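You operate a simulated robot arm through the tools that you are given. There is no shell and no other tool. Be economical: measure what you need, move in short steps, check, and stop when the job is done.

The job below is to be done with a simulated robot arm. You get a single attempt, and the scene is never put back.

JOB
Scrub the glue crust off the small grid and store it on the stack lift.
Fine: use the orange brush and put it back on its mat; grid on the cream-tab tray, catch lever free, stack wound right down. Set down upright: orange brush. What is to be rubbed or washed off counts as gone when no trace of it is left.

It is judged by the outcome, as a careful person would: the job done as asked, and still so three seconds after it is handed in. It fails if anything else is knocked over, pushed out of place, dropped, spilled or broken.

ROBOT AND FRAMES
A 7-joint arm with a three-finger gripper on a trunk, on a base that drives. Base frame: it is fixed to the floor where the robot stands at the start and does not move with it; the origin is under the middle of the robot, x ahead of it, y to its left, z up; the surface under the hand at the start is at about z = 880. Readings come in mm, degrees, newtons and seconds.
With the tool pointing down near the work surface it reaches from about 440 to 920 mm from the robot's upright axis, wherever it stands. Its first joint turns from -166.0 to 166.0 degrees. Places, roughly: catch lever [400, 2500, 900]; large crank [400, 2700, 800]; top of the cream-tab tray [600, 2600, 800]. Payload 2.69 kg.
The TCP is the grasp point between the finger pads, 29 mm short of the fingertips. In the tool frame z runs along the fingers and y along their closing line. The gripper opens to 120 mm. The gripper's body begins 78 mm behind the TCP.
Orientation is that of the tool frame in the base frame, as a unit quaternion [x, y, z, w]. With the fingers straight down and closing along the base's y, the tool's x points along the base's -x, its y along +y and its z along -z.

CONTROLS
- The arm moves only by the tool play_rows. Its argument "motion" is a list of rows, each an object of numbers (a shift or turn left out is 0, a gripper value left out holds the last): "x", "y", "z": the shift along the tool's x, y, z in units of 50 mm (1.0 is 50 mm); "rx", "ry", "rz": the turn, a rotation vector about the tool's x, y, z in units of 5 degrees (1.0 is 5 degrees); "claw": the finger opening in mm, from 0 to 120. In form: [{"x": .., "y": .., "z": .., "rx": .., "ry": .., "rz": .., "claw": ..}, ...]. A call has 1 to 12 rows; each row shifts and turns the commanded pose from where the row before left it, along the tool's axes as they then stand. A call with a number of a shift or a turn outside -1 to 1 is refused whole. Each row takes 0.2 s and may step no farther than 50 mm and 8.6 degrees from the row before; otherwise, or with a gripper value out of range, the whole call is refused. A pose out of reach is approached as far as the arm can. The call stops where the force on the tool passes 90 N (or 10 N more than at its start, if that is more) or the arm is blocked; 0.2 s more then pass. The fingers move at their own pace and stop on an object; they squeeze with about 39 N. The grip force told is the motor's: it shows also when the fingers shut on nothing. Time passes only in rows, and 0.2 s behind the last, so rows that do not move let the fingers close. It gives the time, the measured TCP pose, the force on the tool (base axes), the opening and the grip force at its end, in the units of the frame above (readings bear some noise), with the torque about the TCP (base axes, N m) and any sound that the robot's microphone picked up.
- Cameras (640 x 400 px; columns grow to the right, rows downward): "scene" is now at [220.2, -44.9, 1305.8]; the picture's right is [-0.58, -0.81, 0.00], its down [-0.61, 0.43, -0.67] and it looks along [0.54, -0.39, -0.74] (base axes); focal length 286 px, centre (320, 200). "wrist" rides on the gripper at [63, 0, -104] in the tool frame; the picture's right is [0.00, 1.00, 0.00], its down [-0.83, 0.00, -0.56] and it looks along [-0.56, 0.00, 0.83] (tool axes); focal length 275 px, centre (320, 200).
- capture(camera): a new picture of that camera. No time passes.
- move_column(by): slides the trunk up (or, below 0, down) by that many mm; the arm and the scene camera ride with it, the base frame stays. It gives what a move gives, with no picture.
- drive_base(legs): drives the robot by 1 to 6 legs, each [ahead, left, turn to the left] in mm, mm and degrees, along the robot's own axes; the way and the turn of a leg run together, so that a leg with both is an arc; at most 1500 mm and 180 degrees a leg. The arm and the cameras ride along, it lands a little off, and it stops where it bumps. It gives what a move gives.
- head_to(pan, tilt): turns the head with the scene camera to pan (to the left, within 86 degrees either way) and tilt (down, from -29 to 69), counted from straight ahead of the robot. It gives what a move gives.
- locate(camera, pixels): for up to 12 pixels [column, row] of the newest picture of that camera ("zoom" is the newest enlarged one), the place [x, y, z] in the base frame of the surface seen there, good to about 2 mm. No time passes.
- close_up(camera, box): a new picture of the part [left, top, right, bottom] of that camera's present view, enlarged. No time passes.
- sign_off(): hands the job in; it is judged then, once.

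Keep the steps short. Do not move on a guess: measure, check each grasp and each placing, and mend mistakes. In all there are 80 turns and 60 pictures (those below and enlarged ones count). Leave the gripper open and the arm clear of the work at the hand-in unless told otherwise, and finish with a single line.

The tools are called after "Call:" as name(argument=value, ...) on one line, values as JSON. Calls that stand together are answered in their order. play_rows: Moves the arm, as the interface text tells. Its arguments: {"type":"object","properties":{"motion":{"type":"array"}},"required":["motion"]} The other tools are called the same way: move_column (by) slides the trunk up or down; drive_base (legs) drives the base; head_to (pan, tilt) turns the head that bears the scene camera; capture (camera) takes a picture; locate (camera, pixels) gives the place of the surface under pixels of a picture; close_up (camera, box) takes an enlarged picture of a part of a camera's view; sign_off () hands the job in.

At the start:

```text
t: 0.0
tcp_pos: [488.6, -85.9, 999.5]
orientation: [0.0, 1.0, 0.0, 0.0]
force: [0.3, -0.2, -0.3]
torque: [-0.01, -0.01, 0.02]
width: 120.1
gripper_force: 0.1
trunk travel left (down, up): [-575.0, 38.0]
robot x, y, heading: [0.9, 0.2, 0.2]
head pan, tilt: [-35.5, 48.1]
```

scene: 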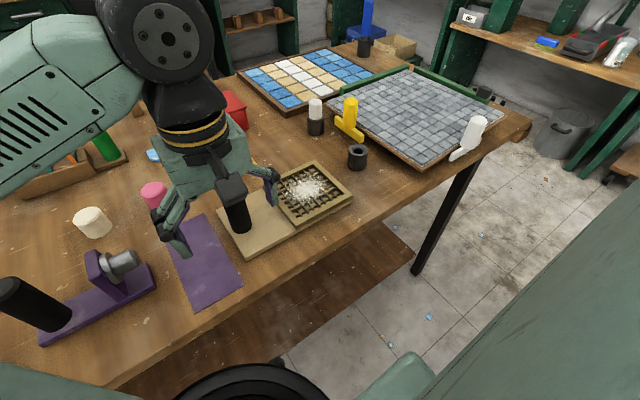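
wrist: 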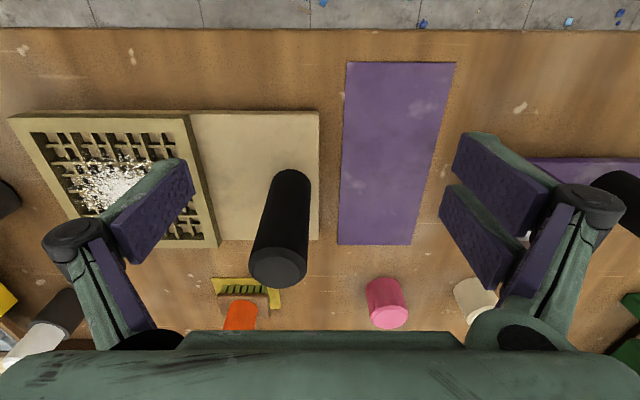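

I'll look more closely at the work area first, at the grid and the orange brush.

Call:
close_up(camera="wrist", box=[0, 80, 460, 368])

Call:
head_to(pan=0, tilt=45)

Call:
capture(camera="scene")

```text
1.39 times, centred on (230, 224) of wrist
```

zoom: 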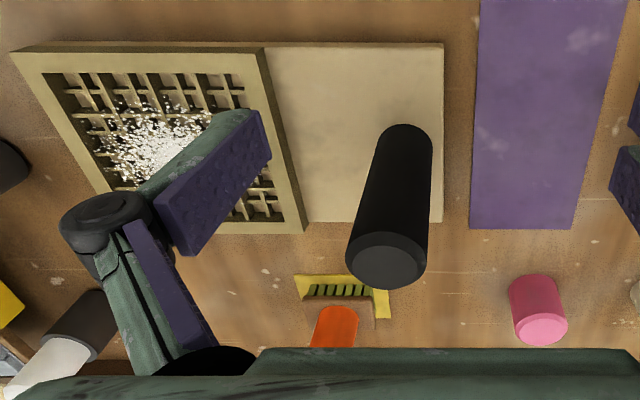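

```text
t: 1.0
tcp_pos: [490.2, -85.1, 1000.3]
orientation: [0.0, 1.0, 0.0, 0.0]
force: [0.5, -0.2, -0.4]
torque: [-0.01, -0.03, -0.01]
width: 119.9
gripper_force: 0.2
trunk travel left (down, up): [-575.0, 38.0]
robot x, y, heading: [1.2, 0.2, -0.1]
head pan, tilt: [0.0, 45.0]
```

```text
56 pictures are left
```

scene: 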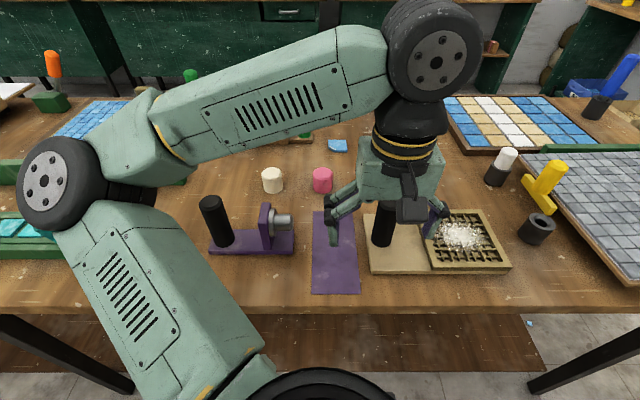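

An orange handle shows beyond the grid in the wrist view, and another far left in the scene view. I'll raise the hand 150 mm for a wider wrist view.

Call:
play_rows(motion=[{"z": -1}, {"z": -1}, {"z": -1}, {"z": -1}, {}])

Call:
capture(camera="wrist")

Call:
capture(camera="scene")

```text
t: 2.2
tcp_pos: [490.2, -88.1, 1163.1]
orientation: [0.0, 1.0, -0.001, 0.0]
force: [-0.1, 0.4, -0.3]
torque: [0.0, 0.03, -0.02]
width: 120.0
gripper_force: 0.2
out of reach, approached as far as the arm can: row 4
trunk travel left (down, up): [-575.0, 38.0]
robot x, y, heading: [-0.9, 0.3, 0.3]
head pan, tilt: [0.0, 45.0]
```

```text
55 pictures are left
```

wrist: 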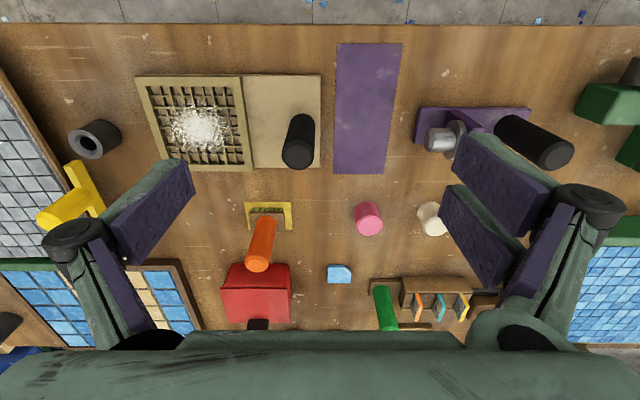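

```text
54 pictures are left
```

scene: 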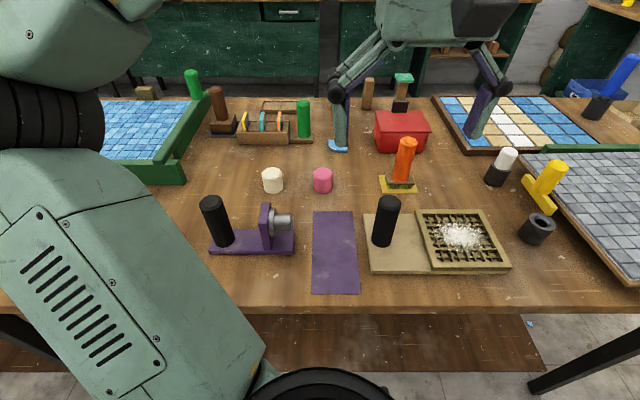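

Now a closer look at the brush with its mat, and at the grid with its black handle.

Call:
close_up(camera="scene", box=[340, 90, 540, 290])

Call:
locate(camera="scene", pixels=[[407, 143], [402, 185], [381, 180], [416, 191], [387, 200], [382, 240], [372, 269], [428, 266], [508, 267], [477, 212], [462, 237], [550, 285]])

Call:
close_up(camera="wrist", box=[120, 60, 340, 280])

```text
2.00 times, centred on (440, 190) of scene
```

zoom: 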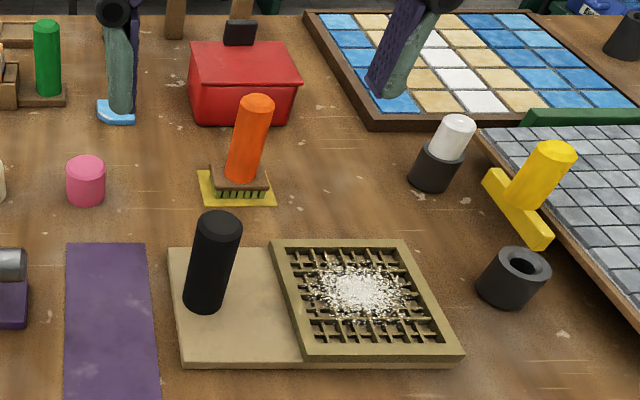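

```text
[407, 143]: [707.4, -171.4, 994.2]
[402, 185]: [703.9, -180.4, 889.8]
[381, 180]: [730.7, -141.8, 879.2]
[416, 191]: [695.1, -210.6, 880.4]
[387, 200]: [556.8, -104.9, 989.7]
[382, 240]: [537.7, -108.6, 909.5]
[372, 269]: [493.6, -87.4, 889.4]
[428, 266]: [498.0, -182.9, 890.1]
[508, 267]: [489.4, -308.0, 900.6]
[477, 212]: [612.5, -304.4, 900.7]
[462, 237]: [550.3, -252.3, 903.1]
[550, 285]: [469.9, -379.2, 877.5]
```

```text
1.82 times, centred on (230, 170) of wrist
```

zoom: 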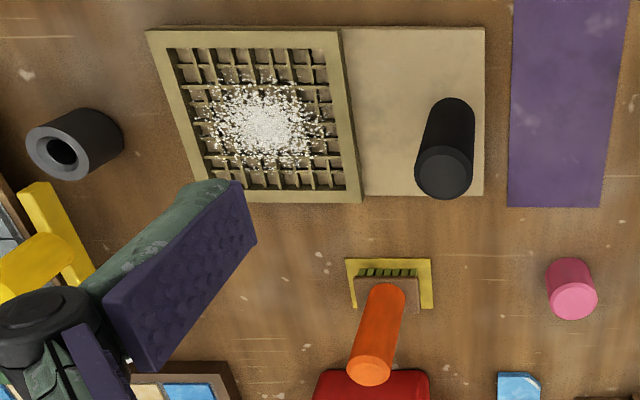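

The orange brush stands on a yellow mat, and the grid carries the crust. I'll measure the brush and grid precisely from an enlarged view.

Call:
close_up(camera="scene", box=[360, 125, 440, 205])

```text
5.00 times, centred on (400, 165) of scene
```

zoom: 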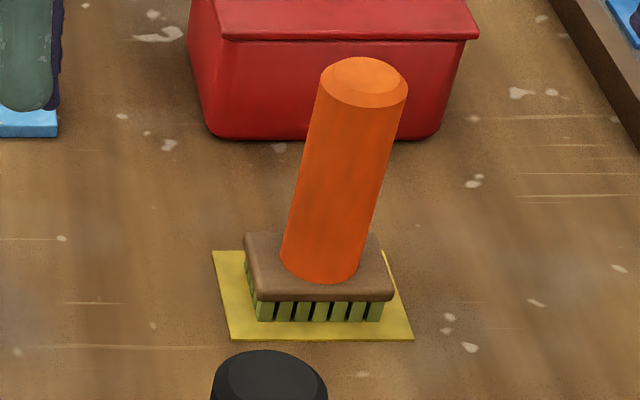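

Call:
locate(camera="zoom", pixels=[[362, 62], [322, 78], [405, 92], [360, 104], [245, 240], [258, 298], [390, 295], [375, 240], [215, 253], [232, 338], [412, 338], [322, 320]])

```text
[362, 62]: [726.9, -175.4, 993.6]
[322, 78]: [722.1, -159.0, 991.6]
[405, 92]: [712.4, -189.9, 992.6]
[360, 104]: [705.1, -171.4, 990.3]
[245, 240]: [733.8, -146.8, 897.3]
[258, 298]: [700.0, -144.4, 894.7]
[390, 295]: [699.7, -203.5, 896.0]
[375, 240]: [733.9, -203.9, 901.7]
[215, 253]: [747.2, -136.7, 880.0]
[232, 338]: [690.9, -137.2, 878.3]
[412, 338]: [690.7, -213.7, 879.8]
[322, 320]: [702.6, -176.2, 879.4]
```

Brush: handle axis at about (717, -175), 30 mm thick, top z 993; block x 700–734, y -204…-145; mat centre (719, -175), z 880. I'll go above the handle with the fingers at 80 mm.

Call:
play_rows(motion=[{"x": -0.9, "y": -0.35, "claw": 80}, {"x": -0.9, "y": -0.35}, {"x": -0.9, "y": -0.35}, {"x": -0.9, "y": -0.35}, {"x": -0.9, "y": -0.34}, {"z": 0.9}, {"z": 0.9}, {}])

Call:
capture(camera="wrist")

```text
t: 4.0
tcp_pos: [713.0, -170.8, 1049.0]
orientation: [0.0, 1.0, 0.001, 0.0]
force: [-0.8, -0.2, 0.7]
torque: [0.0, 0.01, 0.0]
width: 80.0
gripper_force: 0.1
out of reach, approached as far as the arm can: row 1, 2, 3, 4, 5
trunk travel left (down, up): [-575.0, 38.0]
robot x, y, heading: [1.2, 6.6, -0.1]
head pan, tilt: [0.0, 45.0]
```

```text
50 pictures are left
```

wrist: 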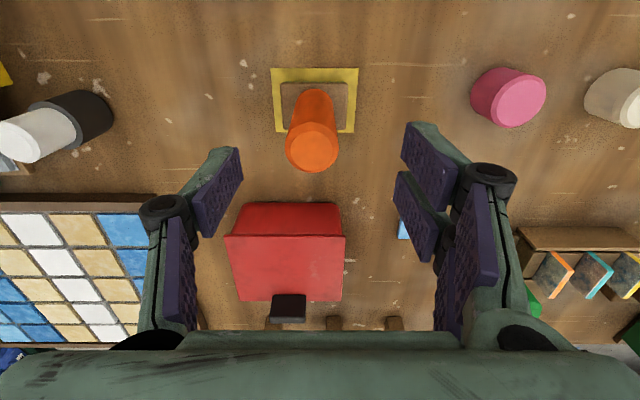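

The hand is at (713, -170.8); the handle looks about 4 mm further right. I'll check its place with this camera.

Call:
locate(camera="wrist", pixels=[[312, 150], [288, 145], [336, 145], [312, 168], [312, 130]])

Call:
play_rows(motion=[{}])

```text
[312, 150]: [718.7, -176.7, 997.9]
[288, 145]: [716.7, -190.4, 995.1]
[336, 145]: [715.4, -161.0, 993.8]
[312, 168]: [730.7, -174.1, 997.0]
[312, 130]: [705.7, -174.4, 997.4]
```

```text
t: 4.4
tcp_pos: [713.2, -171.5, 1050.0]
orientation: [0.0, 1.0, -0.001, 0.0]
force: [-0.5, 0.4, -0.1]
torque: [0.01, 0.0, -0.05]
width: 79.8
gripper_force: 0.0
trunk travel left (down, up): [-575.0, 38.0]
robot x, y, heading: [-1.5, -1.0, -0.0]
head pan, tilt: [0.0, 45.0]
```

The handle axis is (718, -175.5). I'll shift 5 mm ahead and 4 mm right, go down to z≈962 and close.

Call:
play_rows(motion=[{"x": -0.1, "y": -0.08}, {"z": 0.6}, {"z": 0.6}, {"z": 0.56}, {}, {"claw": 10}, {}, {}, {}, {}])

```text
t: 6.6
tcp_pos: [719.4, -177.2, 962.8]
orientation: [0.001, 1.0, 0.0, -0.001]
force: [0.6, 0.6, 0.4]
torque: [0.01, -0.04, 0.0]
width: 32.5
gripper_force: 35.7
trunk travel left (down, up): [-575.0, 38.0]
robot x, y, heading: [3.4, 1.1, 0.0]
head pan, tilt: [0.0, 45.0]
```

Gripped (32.5 mm, 36 N). I'll lift it 80 mm and carry it over the grid centre (550, -252), then look.

Call:
play_rows(motion=[{"z": -0.8}, {"z": -0.8}, {"x": 0.68, "y": -0.3}, {"x": 0.68, "y": -0.3}, {"x": 0.68, "y": -0.3}, {"x": 0.68, "y": -0.3}, {"x": 0.66, "y": -0.3}, {}])

Call:
capture(camera="scene")

```text
t: 8.4
tcp_pos: [548.0, -250.6, 1043.2]
orientation: [0.0, 1.0, 0.0, 0.0]
force: [0.2, -0.4, -1.1]
torque: [0.0, -0.01, 0.01]
width: 32.6
gripper_force: 39.5
trunk travel left (down, up): [-575.0, 38.0]
robot x, y, heading: [2.5, -3.4, -0.1]
head pan, tilt: [0.0, 45.0]
```

```text
49 pictures are left
```

scene: 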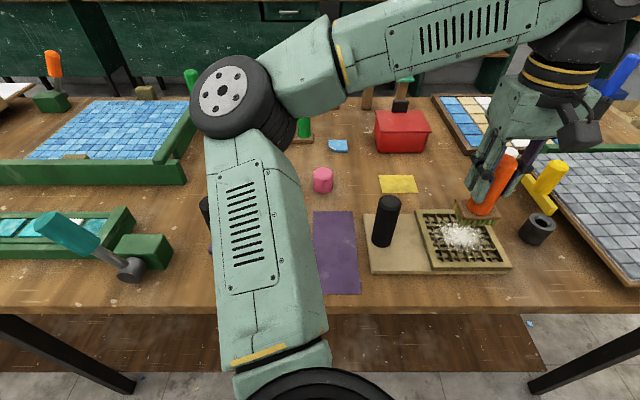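

The mat stayed put and the brush hangs straight. I'll lower it toward the crust until I feel contact.

Call:
play_rows(motion=[{"z": 0.55}, {"z": 0.55}, {"z": 0.06}, {"z": 0.06}, {}])

```text
t: 9.6
tcp_pos: [548.4, -250.9, 984.9]
orientation: [-0.001, 1.0, -0.003, 0.002]
force: [7.2, -2.3, 43.9]
torque: [0.03, -0.08, -0.07]
width: 32.2
gripper_force: 38.8
trunk travel left (down, up): [-575.0, 38.0]
robot x, y, heading: [1.4, 0.6, -0.1]
head pan, tilt: [0.0, 45.0]
```

Contact at TCP z≈985 with 44 N, which is more than I want. I'll ease off about 1.5 mm and try a small stroke to see if the grid holds still.

Call:
play_rows(motion=[{"z": -0.03}, {"y": 0.3}, {"y": -0.3}, {"y": -0.3}, {"y": 0.3}, {}])

Call:
capture(camera="scene")

```text
t: 11.0
tcp_pos: [546.4, -253.3, 985.0]
orientation: [0.002, 1.0, -0.003, 0.002]
force: [0.3, -14.3, 40.8]
torque: [-0.7, -0.03, -0.01]
width: 32.4
gripper_force: 39.2
trunk travel left (down, up): [-575.0, 38.0]
robot x, y, heading: [-2.6, -4.2, -0.1]
head pan, tilt: [0.0, 45.0]
```

```text
48 pictures are left
```

scene: 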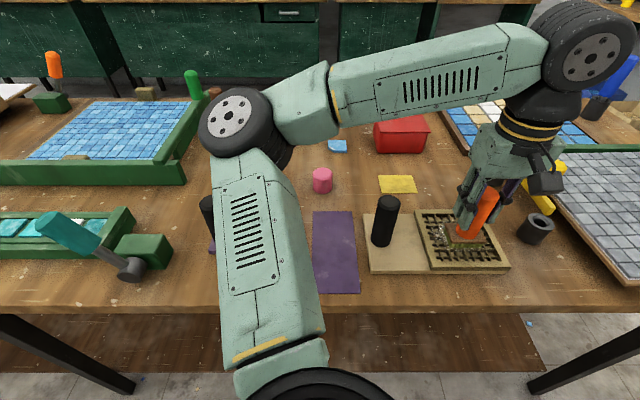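

The grid did not move, and the crust already looks thinner. An enlarged look will tell what is left.

Call:
close_up(camera="scene", box=[400, 190, 520, 290])

```text
4.00 times, centred on (460, 240) of scene
```

zoom: 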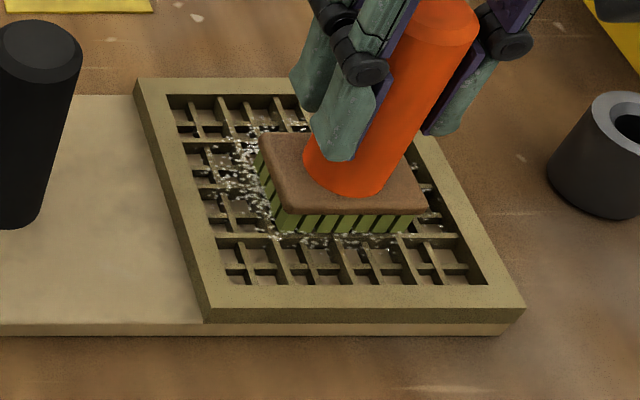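

Call:
locate(camera="zoom", pixels=[[170, 96], [226, 282], [486, 282], [440, 190], [215, 160], [270, 240], [262, 137], [420, 212], [208, 305], [520, 303], [150, 86], [230, 200]])

```text
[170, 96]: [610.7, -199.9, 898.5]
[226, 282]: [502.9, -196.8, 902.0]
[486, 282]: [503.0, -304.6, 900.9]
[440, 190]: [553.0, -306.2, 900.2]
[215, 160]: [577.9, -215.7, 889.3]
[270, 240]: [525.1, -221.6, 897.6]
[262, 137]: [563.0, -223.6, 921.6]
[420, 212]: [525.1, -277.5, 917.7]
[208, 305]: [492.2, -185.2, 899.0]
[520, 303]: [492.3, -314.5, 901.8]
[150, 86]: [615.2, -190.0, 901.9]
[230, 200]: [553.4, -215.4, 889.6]
```

Inner rim is x 503–607, y -198…-305. The brush centre may range x 524–586, y -231…-273. I'll rub back and forth across that area in lanes.

Call:
play_rows(motion=[{"x": 0.42}, {"y": 0.4}, {"y": -0.82}, {"y": 0.82}, {"x": -0.4}, {"y": -0.82}, {"y": 0.82}, {"x": -0.4}, {"y": -0.82}, {"y": 0.82}, {"x": -0.36}, {"y": -0.82}])

Call:
close_up(camera="scene", box=[400, 190, 520, 290])

```text
t: 13.6
tcp_pos: [585.8, -272.1, 984.7]
orientation: [-0.001, 1.0, 0.0, 0.0]
force: [-0.1, 1.0, 8.7]
torque: [-0.04, -0.24, 0.01]
width: 32.1
gripper_force: 39.2
trunk travel left (down, up): [-575.0, 38.0]
robot x, y, heading: [0.3, -0.3, 0.3]
head pan, tilt: [0.0, 45.0]
```

```text
4.00 times, centred on (460, 240) of scene
```

zoom: 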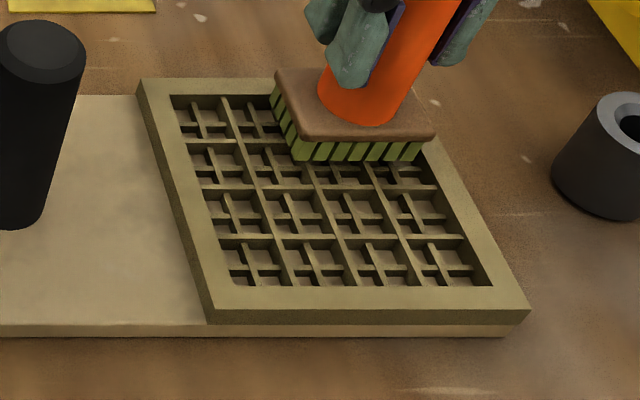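

Visible area is clean. One more back-and-forth in the far lane, then I'll lift straight up and back to look at the rest.

Call:
play_rows(motion=[{"z": 0.02}, {"y": 0.82}, {"y": -0.82}, {"x": 0.3}, {"y": 0.82}, {"y": -0.82}, {"y": 0.41}, {"z": -0.8}, {"z": -0.5}, {"x": -0.8, "y": 0.3}, {"x": -0.8, "y": 0.3}, {}])

Call:
close_up(camera="scene", box=[400, 190, 520, 290])

```text
t: 16.2
tcp_pos: [650.6, -220.7, 1047.0]
orientation: [0.0, 1.0, 0.0, 0.0]
force: [-0.1, -0.2, -2.2]
torque: [0.01, -0.01, -0.02]
width: 32.3
gripper_force: 38.7
trunk travel left (down, up): [-575.0, 38.0]
robot x, y, heading: [0.6, -1.5, 0.0]
head pan, tilt: [0.0, 45.0]
```

```text
4.00 times, centred on (460, 240) of scene
```

zoom: 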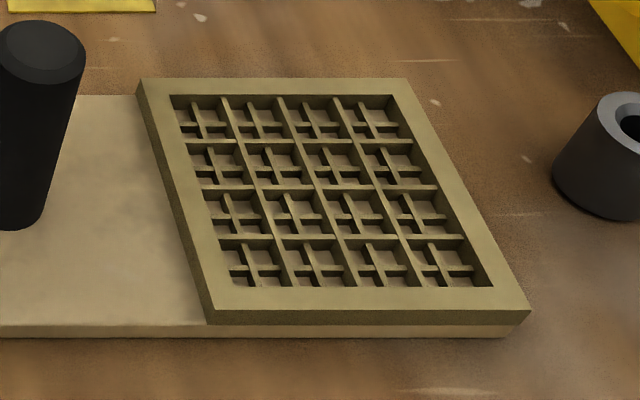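

The grid is clean all over. Now the brush goes back: over the mat at TCP (719.5, -176.5), down to about 12 mm above it.

Call:
play_rows(motion=[{"x": -0.69, "y": 0.44}, {"x": -0.69, "y": 0.44}, {"z": 0.7}, {"z": 0.7}, {}])

Call:
close_up(camera="scene", box=[360, 125, 440, 205])

```text
t: 17.4
tcp_pos: [720.6, -176.6, 974.8]
orientation: [0.0, 1.0, 0.0, 0.0]
force: [0.3, 0.7, -2.3]
torque: [0.0, -0.01, -0.01]
width: 32.1
gripper_force: 39.2
trunk travel left (down, up): [-575.0, 38.0]
robot x, y, heading: [1.0, -2.5, 0.2]
head pan, tilt: [0.0, 45.0]
```

```text
5.00 times, centred on (400, 165) of scene
```

zoom: 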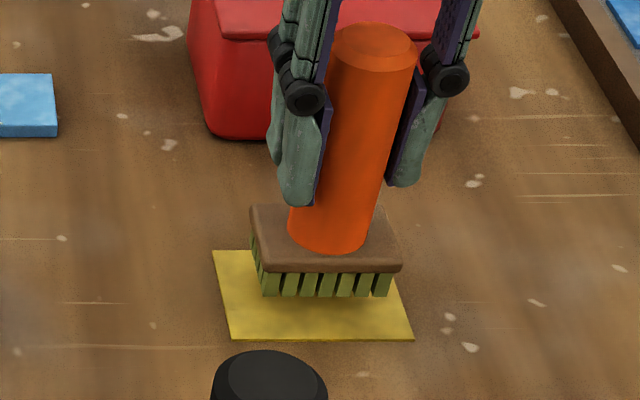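

Aligned over the mat. I'll lower it in small steps until it just touches.

Call:
play_rows(motion=[{"z": 0.16}, {"z": 0.04}, {"z": 0.02}, {}])

```text
t: 18.4
tcp_pos: [720.1, -177.8, 965.0]
orientation: [0.0, 1.0, 0.0, 0.0]
force: [-0.2, 0.2, -2.1]
torque: [-0.04, -0.01, 0.02]
width: 32.3
gripper_force: 39.2
trunk travel left (down, up): [-575.0, 38.0]
robot x, y, heading: [-2.8, 2.8, -0.0]
head pan, tilt: [0.0, 45.0]
```

Call:
play_rows(motion=[{"z": 0.02}, {"z": 0.02}, {}])

```text
t: 19.2
tcp_pos: [719.9, -176.6, 962.9]
orientation: [0.001, 1.0, -0.001, 0.0]
force: [0.1, -0.7, -1.9]
torque: [0.0, 0.02, -0.01]
width: 32.2
gripper_force: 38.7
trunk travel left (down, up): [-575.0, 38.0]
robot x, y, heading: [2.6, 1.9, 0.0]
head pan, tilt: [0.0, 45.0]
```

Still hanging free (-1.9 N). I'll go down further in 1 mm steps.

Call:
play_rows(motion=[{"z": 0.02}, {"z": 0.02}, {}])

```text
t: 20.0
tcp_pos: [719.8, -176.5, 961.4]
orientation: [0.0, 1.0, -0.001, 0.0]
force: [0.6, -0.4, -1.5]
torque: [-0.01, 0.04, 0.0]
width: 32.5
gripper_force: 39.3
trunk travel left (down, up): [-575.0, 38.0]
robot x, y, heading: [3.8, 2.5, -0.1]
head pan, tilt: [0.0, 45.0]
```

Call:
play_rows(motion=[{"z": 0.02}, {"z": 0.02}, {}])

Call:
close_up(camera="scene", box=[360, 125, 440, 205])

```text
t: 20.8
tcp_pos: [719.2, -176.6, 960.7]
orientation: [0.0, 1.0, -0.002, 0.001]
force: [1.9, -0.3, 8.1]
torque: [-0.13, -0.13, 0.0]
width: 32.5
gripper_force: 39.0
trunk travel left (down, up): [-575.0, 38.0]
robot x, y, heading: [-0.9, -1.9, 0.2]
head pan, tilt: [0.0, 45.0]
```

```text
5.00 times, centred on (400, 165) of scene
```

zoom: 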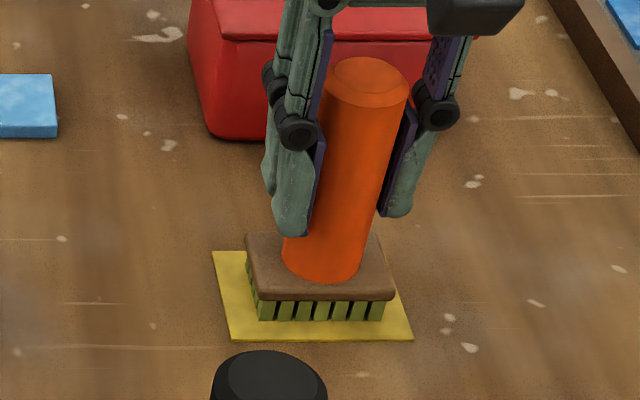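

It touches (8 N) and sits as it did at the start. I'll open to 80, rise and check.

Call:
play_rows(motion=[{"claw": 80}, {}, {}, {}, {"z": -0.8}, {"z": -0.8}, {"z": -0.8}, {}])

Call:
capture(camera="scene")

Call:
locate(camera="scene", pixels=[[387, 197], [383, 204], [393, 204], [388, 210], [382, 235], [377, 262], [433, 268], [372, 215], [407, 143]])

```text
t: 22.6
tcp_pos: [720.3, -178.5, 1081.2]
orientation: [0.0, 1.0, 0.0, 0.001]
force: [-0.5, 0.6, -0.5]
torque: [0.01, 0.0, -0.02]
width: 80.1
gripper_force: 0.0
trunk travel left (down, up): [-575.0, 38.0]
robot x, y, heading: [-1.2, 2.7, -0.0]
head pan, tilt: [0.0, 45.0]
```

```text
42 pictures are left
```

scene: 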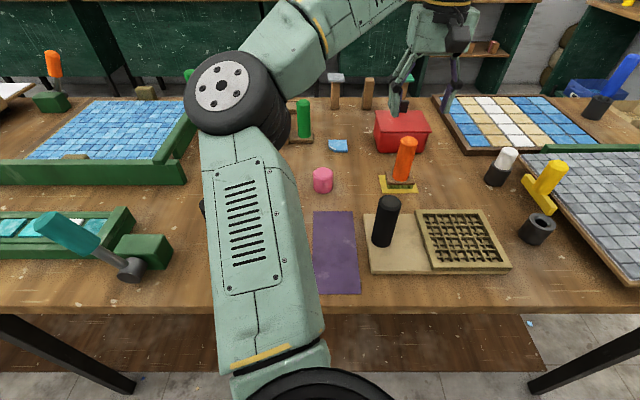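

```text
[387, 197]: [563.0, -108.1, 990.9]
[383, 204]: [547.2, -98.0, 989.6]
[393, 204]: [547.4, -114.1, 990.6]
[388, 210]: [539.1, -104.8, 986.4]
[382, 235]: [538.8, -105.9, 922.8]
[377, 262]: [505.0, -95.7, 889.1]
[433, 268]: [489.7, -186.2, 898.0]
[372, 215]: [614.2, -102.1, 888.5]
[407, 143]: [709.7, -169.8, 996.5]
```

The brush stands on its mat and the grid is clean. Before picking up the grid, I'll inspect the stack lift: look left first to see the way.

Call:
play_rows(motion=[{"x": 1, "y": 0.5}, {"x": 1, "y": 0.5}, {"x": 1, "y": 0.5}, {"x": 1, "y": 0.5}, {}])

Call:
head_to(pan=75, tilt=25)

Call:
capture(camera="scene")

```text
refused: row 1 steps farther than a row can; nothing moved
```

```text
t: 24.1
tcp_pos: [720.0, -179.0, 1081.8]
orientation: [0.0, 1.0, -0.001, 0.0]
force: [0.7, 0.2, -0.3]
torque: [0.03, -0.01, 0.0]
width: 80.3
gripper_force: 0.1
trunk travel left (down, up): [-575.0, 38.0]
robot x, y, heading: [0.3, -0.0, -0.2]
head pan, tilt: [75.0, 25.0]
```

```text
41 pictures are left
```

scene: 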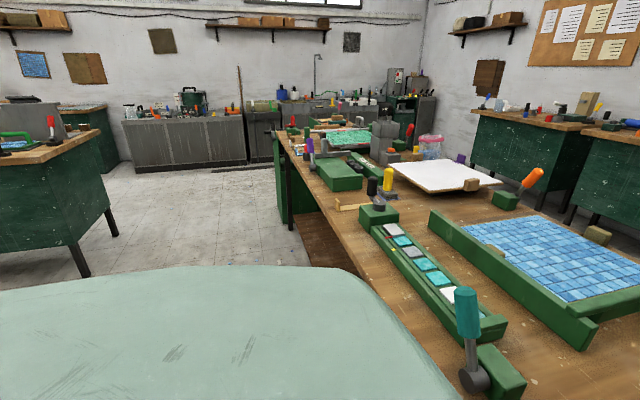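

The way along x≈0 looks clear. I'll retract the hand first (shorter steps) and zoom on the far end of the bench where the stack should be.

Call:
play_rows(motion=[{"z": -0.9}, {"x": 0.8, "y": 0.3}, {"x": 0.8, "y": 0.3}, {"x": 0.8, "y": 0.3}, {"x": 0.8, "y": 0.3}, {"x": 0.8, "y": 0.3}, {}])

Call:
close_up(camera="scene", box=[260, 80, 440, 220])

```text
t: 25.7
tcp_pos: [521.9, -101.5, 1126.2]
orientation: [0.0, 1.0, 0.001, 0.0]
force: [0.0, -0.8, 0.4]
torque: [-0.01, -0.01, 0.01]
width: 79.9
gripper_force: 0.1
trunk travel left (down, up): [-575.0, 38.0]
robot x, y, heading: [-1.1, -0.3, -0.0]
head pan, tilt: [75.0, 25.0]
```

```text
2.86 times, centred on (350, 150) of scene
```

zoom: 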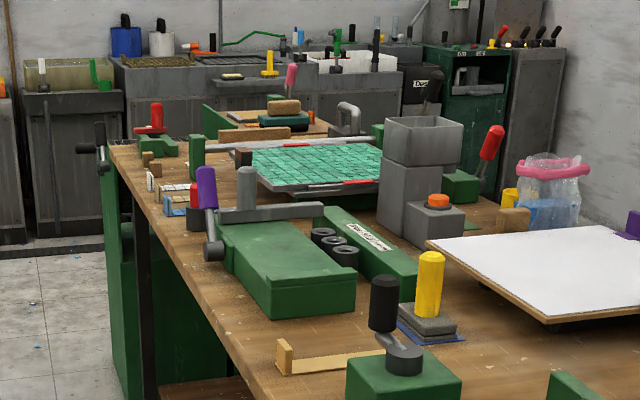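

The lift seems to be a green housing at the bench's far end. I'll drive 2050 mm left and look.

Call:
drive_base(legs=[[0, 1100, 0], [0, 950, 0]])

Call:
head_to(pan=30, tilt=45)

Call:
capture(camera="scene")

```text
t: 41.7
tcp_pos: [511.3, 1932.3, 1124.8]
orientation: [-0.002, 1.0, 0.0, 0.0]
force: [0.1, -0.2, 0.6]
torque: [0.0, 0.02, -0.01]
width: 80.2
gripper_force: 0.0
trunk travel left (down, up): [-575.0, 38.0]
robot x, y, heading: [-13.0, 2029.2, 0.0]
head pan, tilt: [75.0, 25.0]
```

```text
t: 42.8
tcp_pos: [511.7, 1931.9, 1126.5]
orientation: [-0.003, 1.0, 0.001, 0.0]
force: [0.2, -0.9, 0.3]
torque: [0.0, -0.02, 0.0]
width: 80.2
gripper_force: 0.0
trunk travel left (down, up): [-575.0, 38.0]
robot x, y, heading: [-11.1, 2032.4, 0.6]
head pan, tilt: [30.0, 45.0]
```

```text
39 pictures are left
```

scene: 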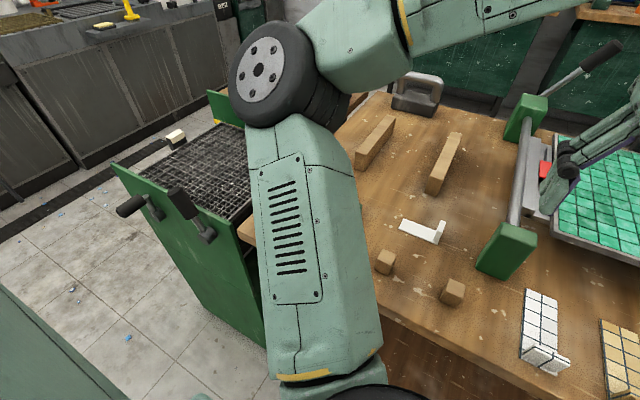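

The lift is at left: green panel with handles and a stack inside. I'll drive on to stand in front of it and look down at it.

Call:
drive_base(legs=[[0, 580, 0]])

Call:
head_to(pan=0, tilt=55)

Call:
capture(camera="scene")

Call:
capture(camera="wrist")

```text
t: 47.8
tcp_pos: [508.6, 2516.1, 1126.4]
orientation: [-0.001, 1.0, -0.001, 0.001]
force: [0.3, 0.7, 0.3]
torque: [0.01, 0.06, 0.01]
width: 80.0
gripper_force: 0.0
trunk travel left (down, up): [-575.0, 38.0]
robot x, y, heading: [-16.2, 2617.5, -0.2]
head pan, tilt: [30.0, 45.0]
```

```text
t: 48.8
tcp_pos: [508.8, 2516.1, 1126.7]
orientation: [0.0, 1.0, 0.0, 0.0]
force: [0.6, -0.1, 0.0]
torque: [0.03, 0.0, 0.01]
width: 79.9
gripper_force: 0.0
trunk travel left (down, up): [-575.0, 38.0]
robot x, y, heading: [-13.8, 2620.3, 0.2]
head pan, tilt: [0.0, 55.0]
```

```text
38 pictures are left
```

scene: 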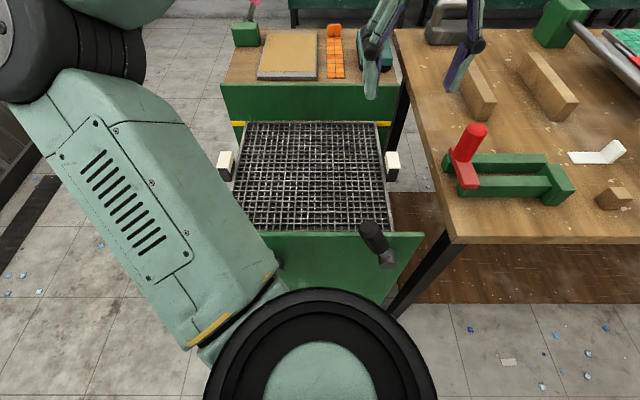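

```text
37 pictures are left
```

wrist: 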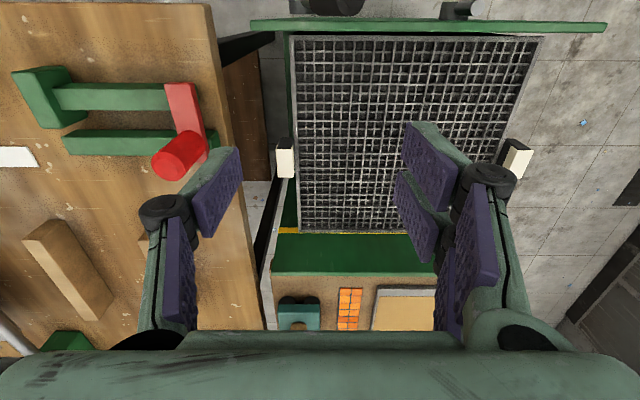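

Top tray with cream tabs is open to the sky; the catch lever shows at the front panel (375, 245). I'll measure what is visible and zoom in on it.

Call:
locate(camera="scene", pixels=[[248, 125], [378, 125], [388, 228], [237, 225], [227, 165], [393, 165], [422, 234], [300, 236], [368, 230], [386, 258], [310, 180], [300, 90]])

Call:
close_up(camera="scene", box=[210, 110, 430, 290])

```text
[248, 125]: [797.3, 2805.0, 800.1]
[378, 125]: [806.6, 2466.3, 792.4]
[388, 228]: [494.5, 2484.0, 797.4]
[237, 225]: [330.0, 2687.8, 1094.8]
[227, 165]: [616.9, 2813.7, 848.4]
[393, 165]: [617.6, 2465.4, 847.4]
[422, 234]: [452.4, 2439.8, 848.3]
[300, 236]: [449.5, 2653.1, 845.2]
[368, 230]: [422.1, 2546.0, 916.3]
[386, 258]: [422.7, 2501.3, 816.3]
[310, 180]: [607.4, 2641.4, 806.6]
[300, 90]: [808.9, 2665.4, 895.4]
```

```text
2.22 times, centred on (320, 200) of scene
```

zoom: 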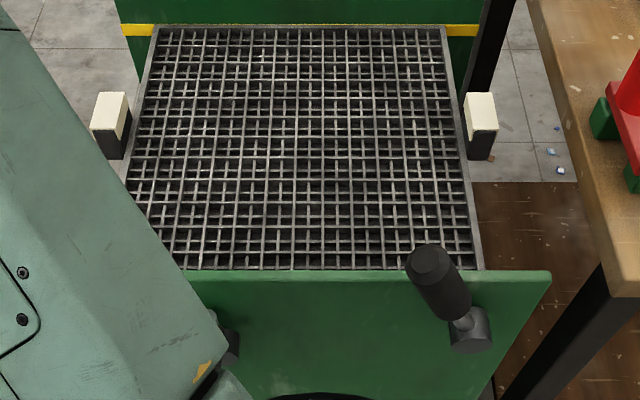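

The front panel sits at x≈450, tray surface z≈797–806. I'll back off 400 mm to see the panel's front with the crank and catch.

Call:
drive_base(legs=[[-450, 0, 0]])

Call:
head_to(pan=0, tilt=38)

Call:
capture(camera="scene")

```text
t: 51.5
tcp_pos: [58.1, 2516.5, 1127.1]
orientation: [-0.002, 1.0, 0.0, -0.001]
force: [-0.3, -0.1, -0.3]
torque: [0.01, -0.01, -0.01]
width: 80.1
gripper_force: 0.0
trunk travel left (down, up): [-575.0, 38.0]
robot x, y, heading: [-464.4, 2619.4, 0.0]
head pan, tilt: [0.0, 55.0]
```

```text
t: 52.3
tcp_pos: [59.3, 2515.6, 1126.3]
orientation: [-0.001, 1.0, 0.0, 0.0]
force: [0.8, -0.7, 0.2]
torque: [-0.02, 0.0, 0.03]
width: 79.9
gripper_force: 0.1
trunk travel left (down, up): [-575.0, 38.0]
robot x, y, heading: [-463.2, 2615.3, 0.2]
head pan, tilt: [0.0, 38.0]
```

```text
35 pictures are left
```

scene: 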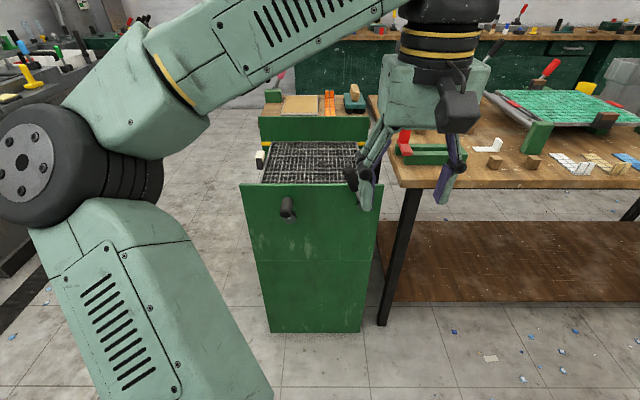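

Call:
close_up(camera="scene", box=[230, 120, 400, 230])

Call:
locate(camera="scene", pixels=[[288, 206], [285, 215], [290, 198], [350, 178], [245, 188], [378, 188], [300, 250]])

```text
3.64 times, centred on (315, 175) of scene
```

zoom: 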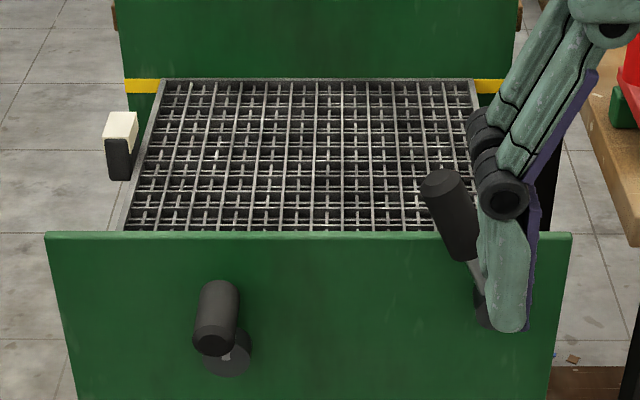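

```text
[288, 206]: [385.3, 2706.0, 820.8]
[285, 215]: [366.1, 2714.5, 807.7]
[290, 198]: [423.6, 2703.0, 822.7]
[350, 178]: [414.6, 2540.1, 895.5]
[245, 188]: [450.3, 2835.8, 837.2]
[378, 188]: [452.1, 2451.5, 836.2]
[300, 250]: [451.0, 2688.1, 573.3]
```

The crank's handle points towards me at about (370–420, 2708, 812). The hand hides the catch; I'll move it 160 mm right and take an enlarged look.

Call:
play_rows(motion=[{"y": -0.9}, {"y": -0.9}, {"y": -0.9}, {"y": -0.9}, {}])

Call:
close_up(camera="scene", box=[235, 165, 395, 265])

```text
t: 53.5
tcp_pos: [61.9, 2335.3, 1126.2]
orientation: [-0.001, 1.0, 0.0, 0.0]
force: [0.2, -0.3, -0.5]
torque: [0.01, -0.03, -0.01]
width: 79.6
gripper_force: 0.0
trunk travel left (down, up): [-575.0, 38.0]
robot x, y, heading: [-465.8, 2616.9, 0.1]
head pan, tilt: [0.0, 38.0]
```

```text
4.00 times, centred on (315, 215) of scene
```

zoom: 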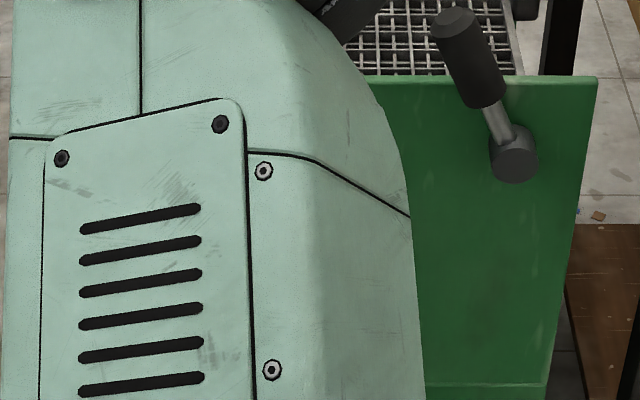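

Call:
locate(camera="zoom", pixels=[[455, 20], [438, 40], [478, 25], [470, 70], [460, 85], [492, 75], [480, 100], [502, 115], [520, 140], [513, 165], [490, 165], [537, 165]])

```text
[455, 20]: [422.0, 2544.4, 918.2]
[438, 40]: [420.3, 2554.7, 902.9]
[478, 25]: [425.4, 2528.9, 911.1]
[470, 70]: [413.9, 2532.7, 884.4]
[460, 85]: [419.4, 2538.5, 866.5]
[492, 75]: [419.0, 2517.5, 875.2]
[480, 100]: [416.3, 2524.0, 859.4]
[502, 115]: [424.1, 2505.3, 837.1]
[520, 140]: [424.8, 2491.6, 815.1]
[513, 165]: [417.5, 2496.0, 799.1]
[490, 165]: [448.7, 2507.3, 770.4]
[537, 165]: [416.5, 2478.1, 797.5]
```

Catch: hub at about (430, 2493, 800), lever leaning about 24° to the left, black grip to z≈918. The tray is open now, so the grid goes on first, then catch and crank. I'll drive back to the grid.

Call:
drive_base(legs=[[0, -1300, 0], [0, -1317, 0], [465, 0, 0]])

Call:
head_to(pan=-15, tilt=50)

Call:
play_rows(motion=[{"y": 0.8}, {"y": 0.8}, {"y": 0.8}, {"y": 0.8}, {}])

Call:
capture(camera="wrist")

```text
t: 76.4
tcp_pos: [458.4, -333.3, 1126.5]
orientation: [0.014, 1.0, 0.0, 0.0]
force: [0.9, -0.1, -0.6]
torque: [0.0, 0.0, -0.02]
width: 80.0
gripper_force: 0.0
trunk travel left (down, up): [-575.0, 38.0]
robot x, y, heading: [-57.7, -34.4, -1.7]
head pan, tilt: [0.0, 38.0]
```

```text
t: 77.2
tcp_pos: [457.7, -333.1, 1126.4]
orientation: [0.014, 1.0, 0.0, 0.0]
force: [-0.3, 0.0, -0.8]
torque: [-0.01, -0.01, 0.03]
width: 80.2
gripper_force: 0.0
trunk travel left (down, up): [-575.0, 38.0]
robot x, y, heading: [-56.5, -39.3, -1.8]
head pan, tilt: [-15.0, 50.0]
```

```text
t: 78.4
tcp_pos: [462.5, -175.4, 1126.3]
orientation: [0.015, 1.0, 0.0, 0.0]
force: [-0.4, -0.3, -0.4]
torque: [0.05, -0.02, 0.02]
width: 79.8
gripper_force: 0.1
trunk travel left (down, up): [-575.0, 38.0]
robot x, y, heading: [-58.8, -36.0, -1.7]
head pan, tilt: [-15.0, 50.0]
```

```text
32 pictures are left
```

wrist: 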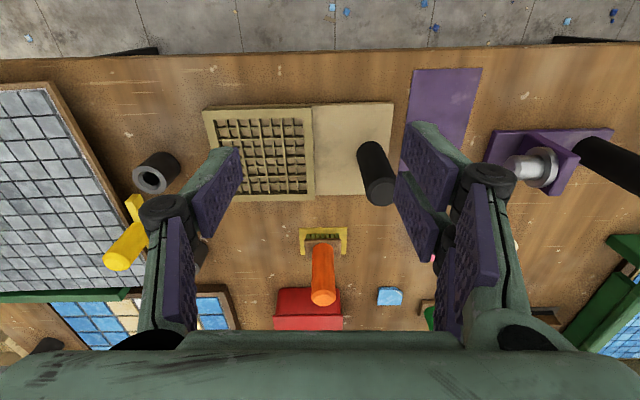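

I stand at (-58, -36, -1.7°). I'll locate the black handle and the grid edges from here.

Call:
locate(camera="wrist", pixels=[[378, 192], [363, 190], [394, 190], [378, 203], [378, 178], [392, 104], [205, 112], [362, 146], [386, 144]])

Call:
close_up(camera="wrist", box=[190, 90, 420, 234])

```text
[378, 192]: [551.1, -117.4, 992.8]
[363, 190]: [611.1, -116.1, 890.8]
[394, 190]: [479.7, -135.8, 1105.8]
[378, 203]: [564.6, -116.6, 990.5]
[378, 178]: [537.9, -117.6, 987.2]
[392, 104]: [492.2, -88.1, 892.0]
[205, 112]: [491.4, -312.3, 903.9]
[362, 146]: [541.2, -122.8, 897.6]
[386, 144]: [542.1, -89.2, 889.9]
```

```text
2.78 times, centred on (305, 162) of wrist
```

zoom: 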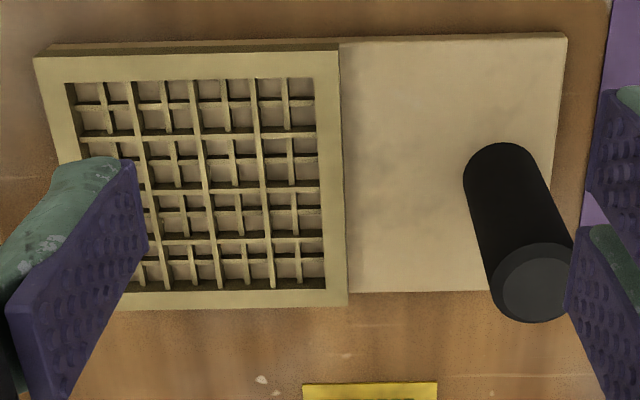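

Handle axis ≈ (551, -110), 28 mm thick, top z≈991. I'll square the wrist up (1.7°), move above it and check.

Call:
play_rows(motion=[{"rz": -0.34}, {"x": -0.6, "y": 0.44}, {"x": -0.6, "y": 0.44}, {"x": -0.57, "y": 0.43}, {"z": 0.8}, {"z": 0.8}, {}])

Call:
capture(camera="wrist")

Call:
locate(camera="wrist", pixels=[[320, 150], [300, 150], [340, 150], [320, 165], [320, 135], [310, 120], [330, 120]])

```text
t: 80.0
tcp_pos: [550.6, -106.0, 1047.4]
orientation: [-0.001, 1.0, 0.0, -0.001]
force: [0.5, -0.4, 0.5]
torque: [-0.03, 0.01, -0.03]
width: 80.1
gripper_force: 0.0
trunk travel left (down, up): [-575.0, 38.0]
robot x, y, heading: [-59.8, -37.9, -1.3]
head pan, tilt: [-15.0, 50.0]
```

```text
30 pictures are left
```

wrist: 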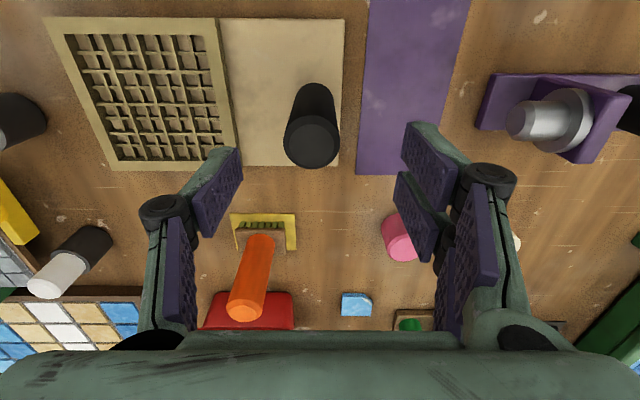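

```text
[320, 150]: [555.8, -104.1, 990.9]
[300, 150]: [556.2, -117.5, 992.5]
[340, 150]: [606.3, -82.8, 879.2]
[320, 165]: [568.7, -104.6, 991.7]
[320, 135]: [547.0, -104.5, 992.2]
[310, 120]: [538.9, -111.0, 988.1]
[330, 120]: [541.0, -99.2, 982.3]
```

Handle centre (552, -110). I'll shift 4 mm right, descend to z≈947 and close.

Call:
play_rows(motion=[{"x": -0.03, "y": -0.08}, {"z": 0.7}, {"z": 0.7}, {"z": 0.6}, {}, {"claw": 10}, {}, {}, {}, {}])

```text
t: 82.2
tcp_pos: [553.0, -111.2, 946.2]
orientation: [-0.002, 1.0, 0.0, -0.001]
force: [-0.2, 0.3, 1.2]
torque: [-0.04, 0.02, 0.09]
width: 34.9
gripper_force: 37.8
trunk travel left (down, up): [-575.0, 38.0]
robot x, y, heading: [-61.2, -36.7, -1.6]
head pan, tilt: [-15.0, 50.0]
```

Gripped (34.9 mm). I'll lift it 30 mm slowly and see how it hangs.

Call:
play_rows(motion=[{"z": -0.1}, {"z": -0.2}, {"z": -0.3}, {}, {}])

Call:
capture(camera="scene")

```text
t: 83.4
tcp_pos: [552.6, -112.6, 976.4]
orientation: [-0.001, 1.0, 0.001, 0.0]
force: [-0.3, -0.5, -1.9]
torque: [0.2, -0.02, 0.0]
width: 34.5
gripper_force: 39.2
trunk travel left (down, up): [-575.0, 38.0]
robot x, y, heading: [-57.1, -38.3, -1.7]
head pan, tilt: [-15.0, 50.0]
```

```text
29 pictures are left
```

scene: 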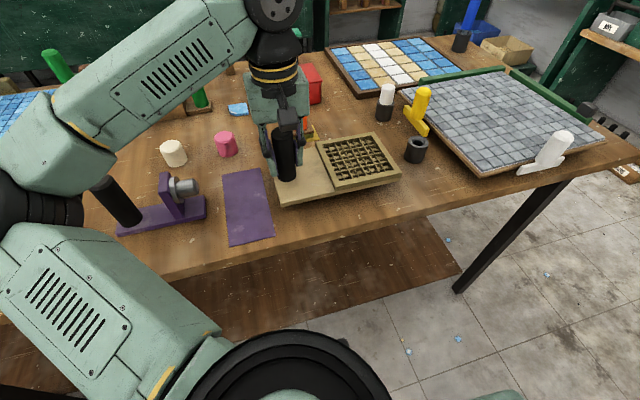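

Light and level. I'll lift 130 mm more, back off and drive to the lift, stopping short to check.

Call:
play_rows(motion=[{"z": -0.65}, {"z": -0.65}, {"z": -0.65}, {"z": -0.65}, {}])

Call:
drive_base(legs=[[-350, 0, 1.7], [0, 1400, 0], [0, 1420, 0]])

Call:
head_to(pan=-10, tilt=42)

Call:
capture(camera="scene")

```text
t: 84.6
tcp_pos: [550.5, -111.2, 1105.5]
orientation: [-0.001, 1.0, -0.001, 0.0]
force: [-0.6, -0.4, -2.5]
torque: [0.18, 0.0, 0.0]
width: 34.8
gripper_force: 39.4
trunk travel left (down, up): [-575.0, 38.0]
robot x, y, heading: [-61.3, -36.1, -1.5]
head pan, tilt: [-15.0, 50.0]
```

```text
t: 108.3
tcp_pos: [178.5, 2735.1, 1104.7]
orientation: [-0.011, 1.0, 0.001, 0.001]
force: [-0.3, -0.4, -2.0]
torque: [0.22, 0.04, 0.01]
width: 34.2
gripper_force: 39.0
trunk travel left (down, up): [-575.0, 38.0]
robot x, y, heading: [-432.5, 2798.4, -0.3]
head pan, tilt: [-15.0, 50.0]
```

```text
t: 109.0
tcp_pos: [178.0, 2733.9, 1105.4]
orientation: [-0.011, 1.0, 0.0, 0.0]
force: [-0.1, 0.3, -3.4]
torque: [0.26, -0.01, 0.01]
width: 34.0
gripper_force: 39.3
trunk travel left (down, up): [-575.0, 38.0]
robot x, y, heading: [-433.7, 2791.6, -0.1]
head pan, tilt: [-10.0, 42.0]
```

```text
28 pictures are left
```

scene: 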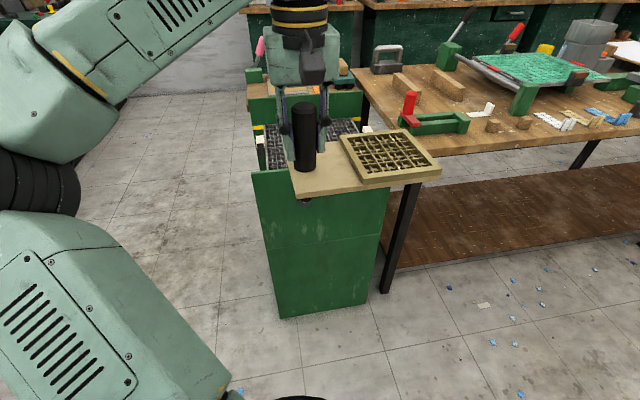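

All well. I'll drive ahead 455 mm so the grid hangs over the tray, and square the wrist.

Call:
drive_base(legs=[[455, 0, 0]])

Call:
play_rows(motion=[{"rz": 0.25}, {"z": 0.8}, {"z": 0.8}, {}])

Call:
head_to(pan=-12, tilt=58)

Call:
capture(camera="scene")

```text
t: 111.8
tcp_pos: [637.2, 2735.7, 1104.3]
orientation: [-0.014, 1.0, 0.0, 0.0]
force: [1.6, 0.4, -1.8]
torque: [0.23, 0.01, 0.0]
width: 34.2
gripper_force: 39.4
trunk travel left (down, up): [-575.0, 38.0]
robot x, y, heading: [23.3, 2795.5, -0.3]
head pan, tilt: [-10.0, 42.0]
```

```text
t: 112.8
tcp_pos: [636.6, 2733.1, 1024.4]
orientation: [-0.003, 1.0, 0.0, 0.0]
force: [-0.5, 0.4, -2.0]
torque: [0.22, 0.01, 0.02]
width: 34.4
gripper_force: 39.5
trunk travel left (down, up): [-575.0, 38.0]
robot x, y, heading: [25.5, 2793.9, -0.2]
head pan, tilt: [-10.0, 42.0]
```

```text
t: 113.6
tcp_pos: [635.9, 2734.4, 1023.5]
orientation: [-0.002, 1.0, 0.0, 0.001]
force: [0.7, -1.1, -2.6]
torque: [0.26, 0.05, 0.01]
width: 34.4
gripper_force: 38.5
trunk travel left (down, up): [-575.0, 38.0]
robot x, y, heading: [22.3, 2792.1, -0.1]
head pan, tilt: [-12.0, 58.0]
```

```text
27 pictures are left
```

scene: 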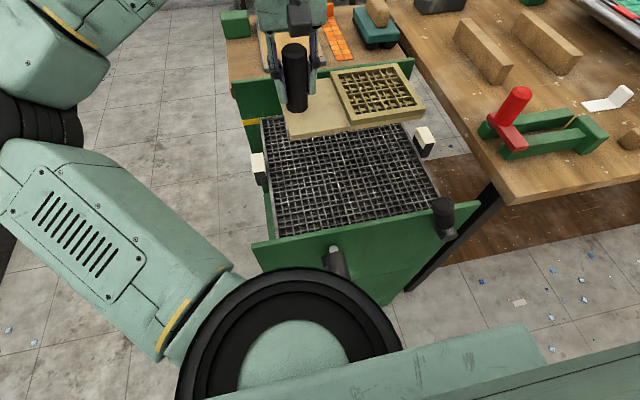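

The grid is over the tray: it will cover x 579–702, y 2526–2756, inside the rim. I'll lower it to about 12 mm above the tray.

Call:
play_rows(motion=[{"z": 0.7}, {"z": 0.7}, {"z": 0.7}, {"z": 0.7}, {}])

Call:
close_up(camera="scene", box=[220, 60, 480, 260])

```text
t: 114.8
tcp_pos: [636.0, 2735.3, 884.7]
orientation: [-0.003, 1.0, 0.001, 0.0]
force: [0.0, -1.2, -1.7]
torque: [0.2, -0.02, 0.0]
width: 34.1
gripper_force: 38.6
trunk travel left (down, up): [-575.0, 38.0]
robot x, y, heading: [24.8, 2795.8, -0.2]
head pan, tilt: [-12.0, 58.0]
```

```text
2.00 times, centred on (350, 160) of scene
```

zoom: 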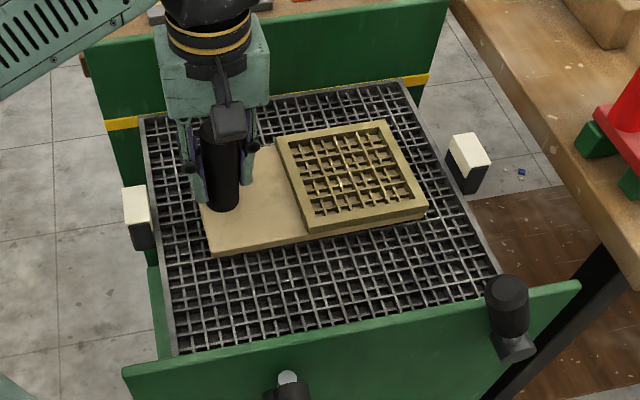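

Well inside the tray. I'll lower it gently until it touches.

Call:
play_rows(motion=[{"z": 0.18}, {"z": 0.04}, {"z": 0.04}, {"z": 0.04}, {}])

```text
t: 116.0
tcp_pos: [636.8, 2735.4, 870.2]
orientation: [-0.003, 1.0, 0.0, 0.001]
force: [5.0, -0.9, 12.0]
torque: [-0.1, -0.76, 0.02]
width: 34.6
gripper_force: 39.6
trunk travel left (down, up): [-575.0, 38.0]
robot x, y, heading: [24.2, 2794.7, 0.2]
head pan, tilt: [-12.0, 58.0]
```

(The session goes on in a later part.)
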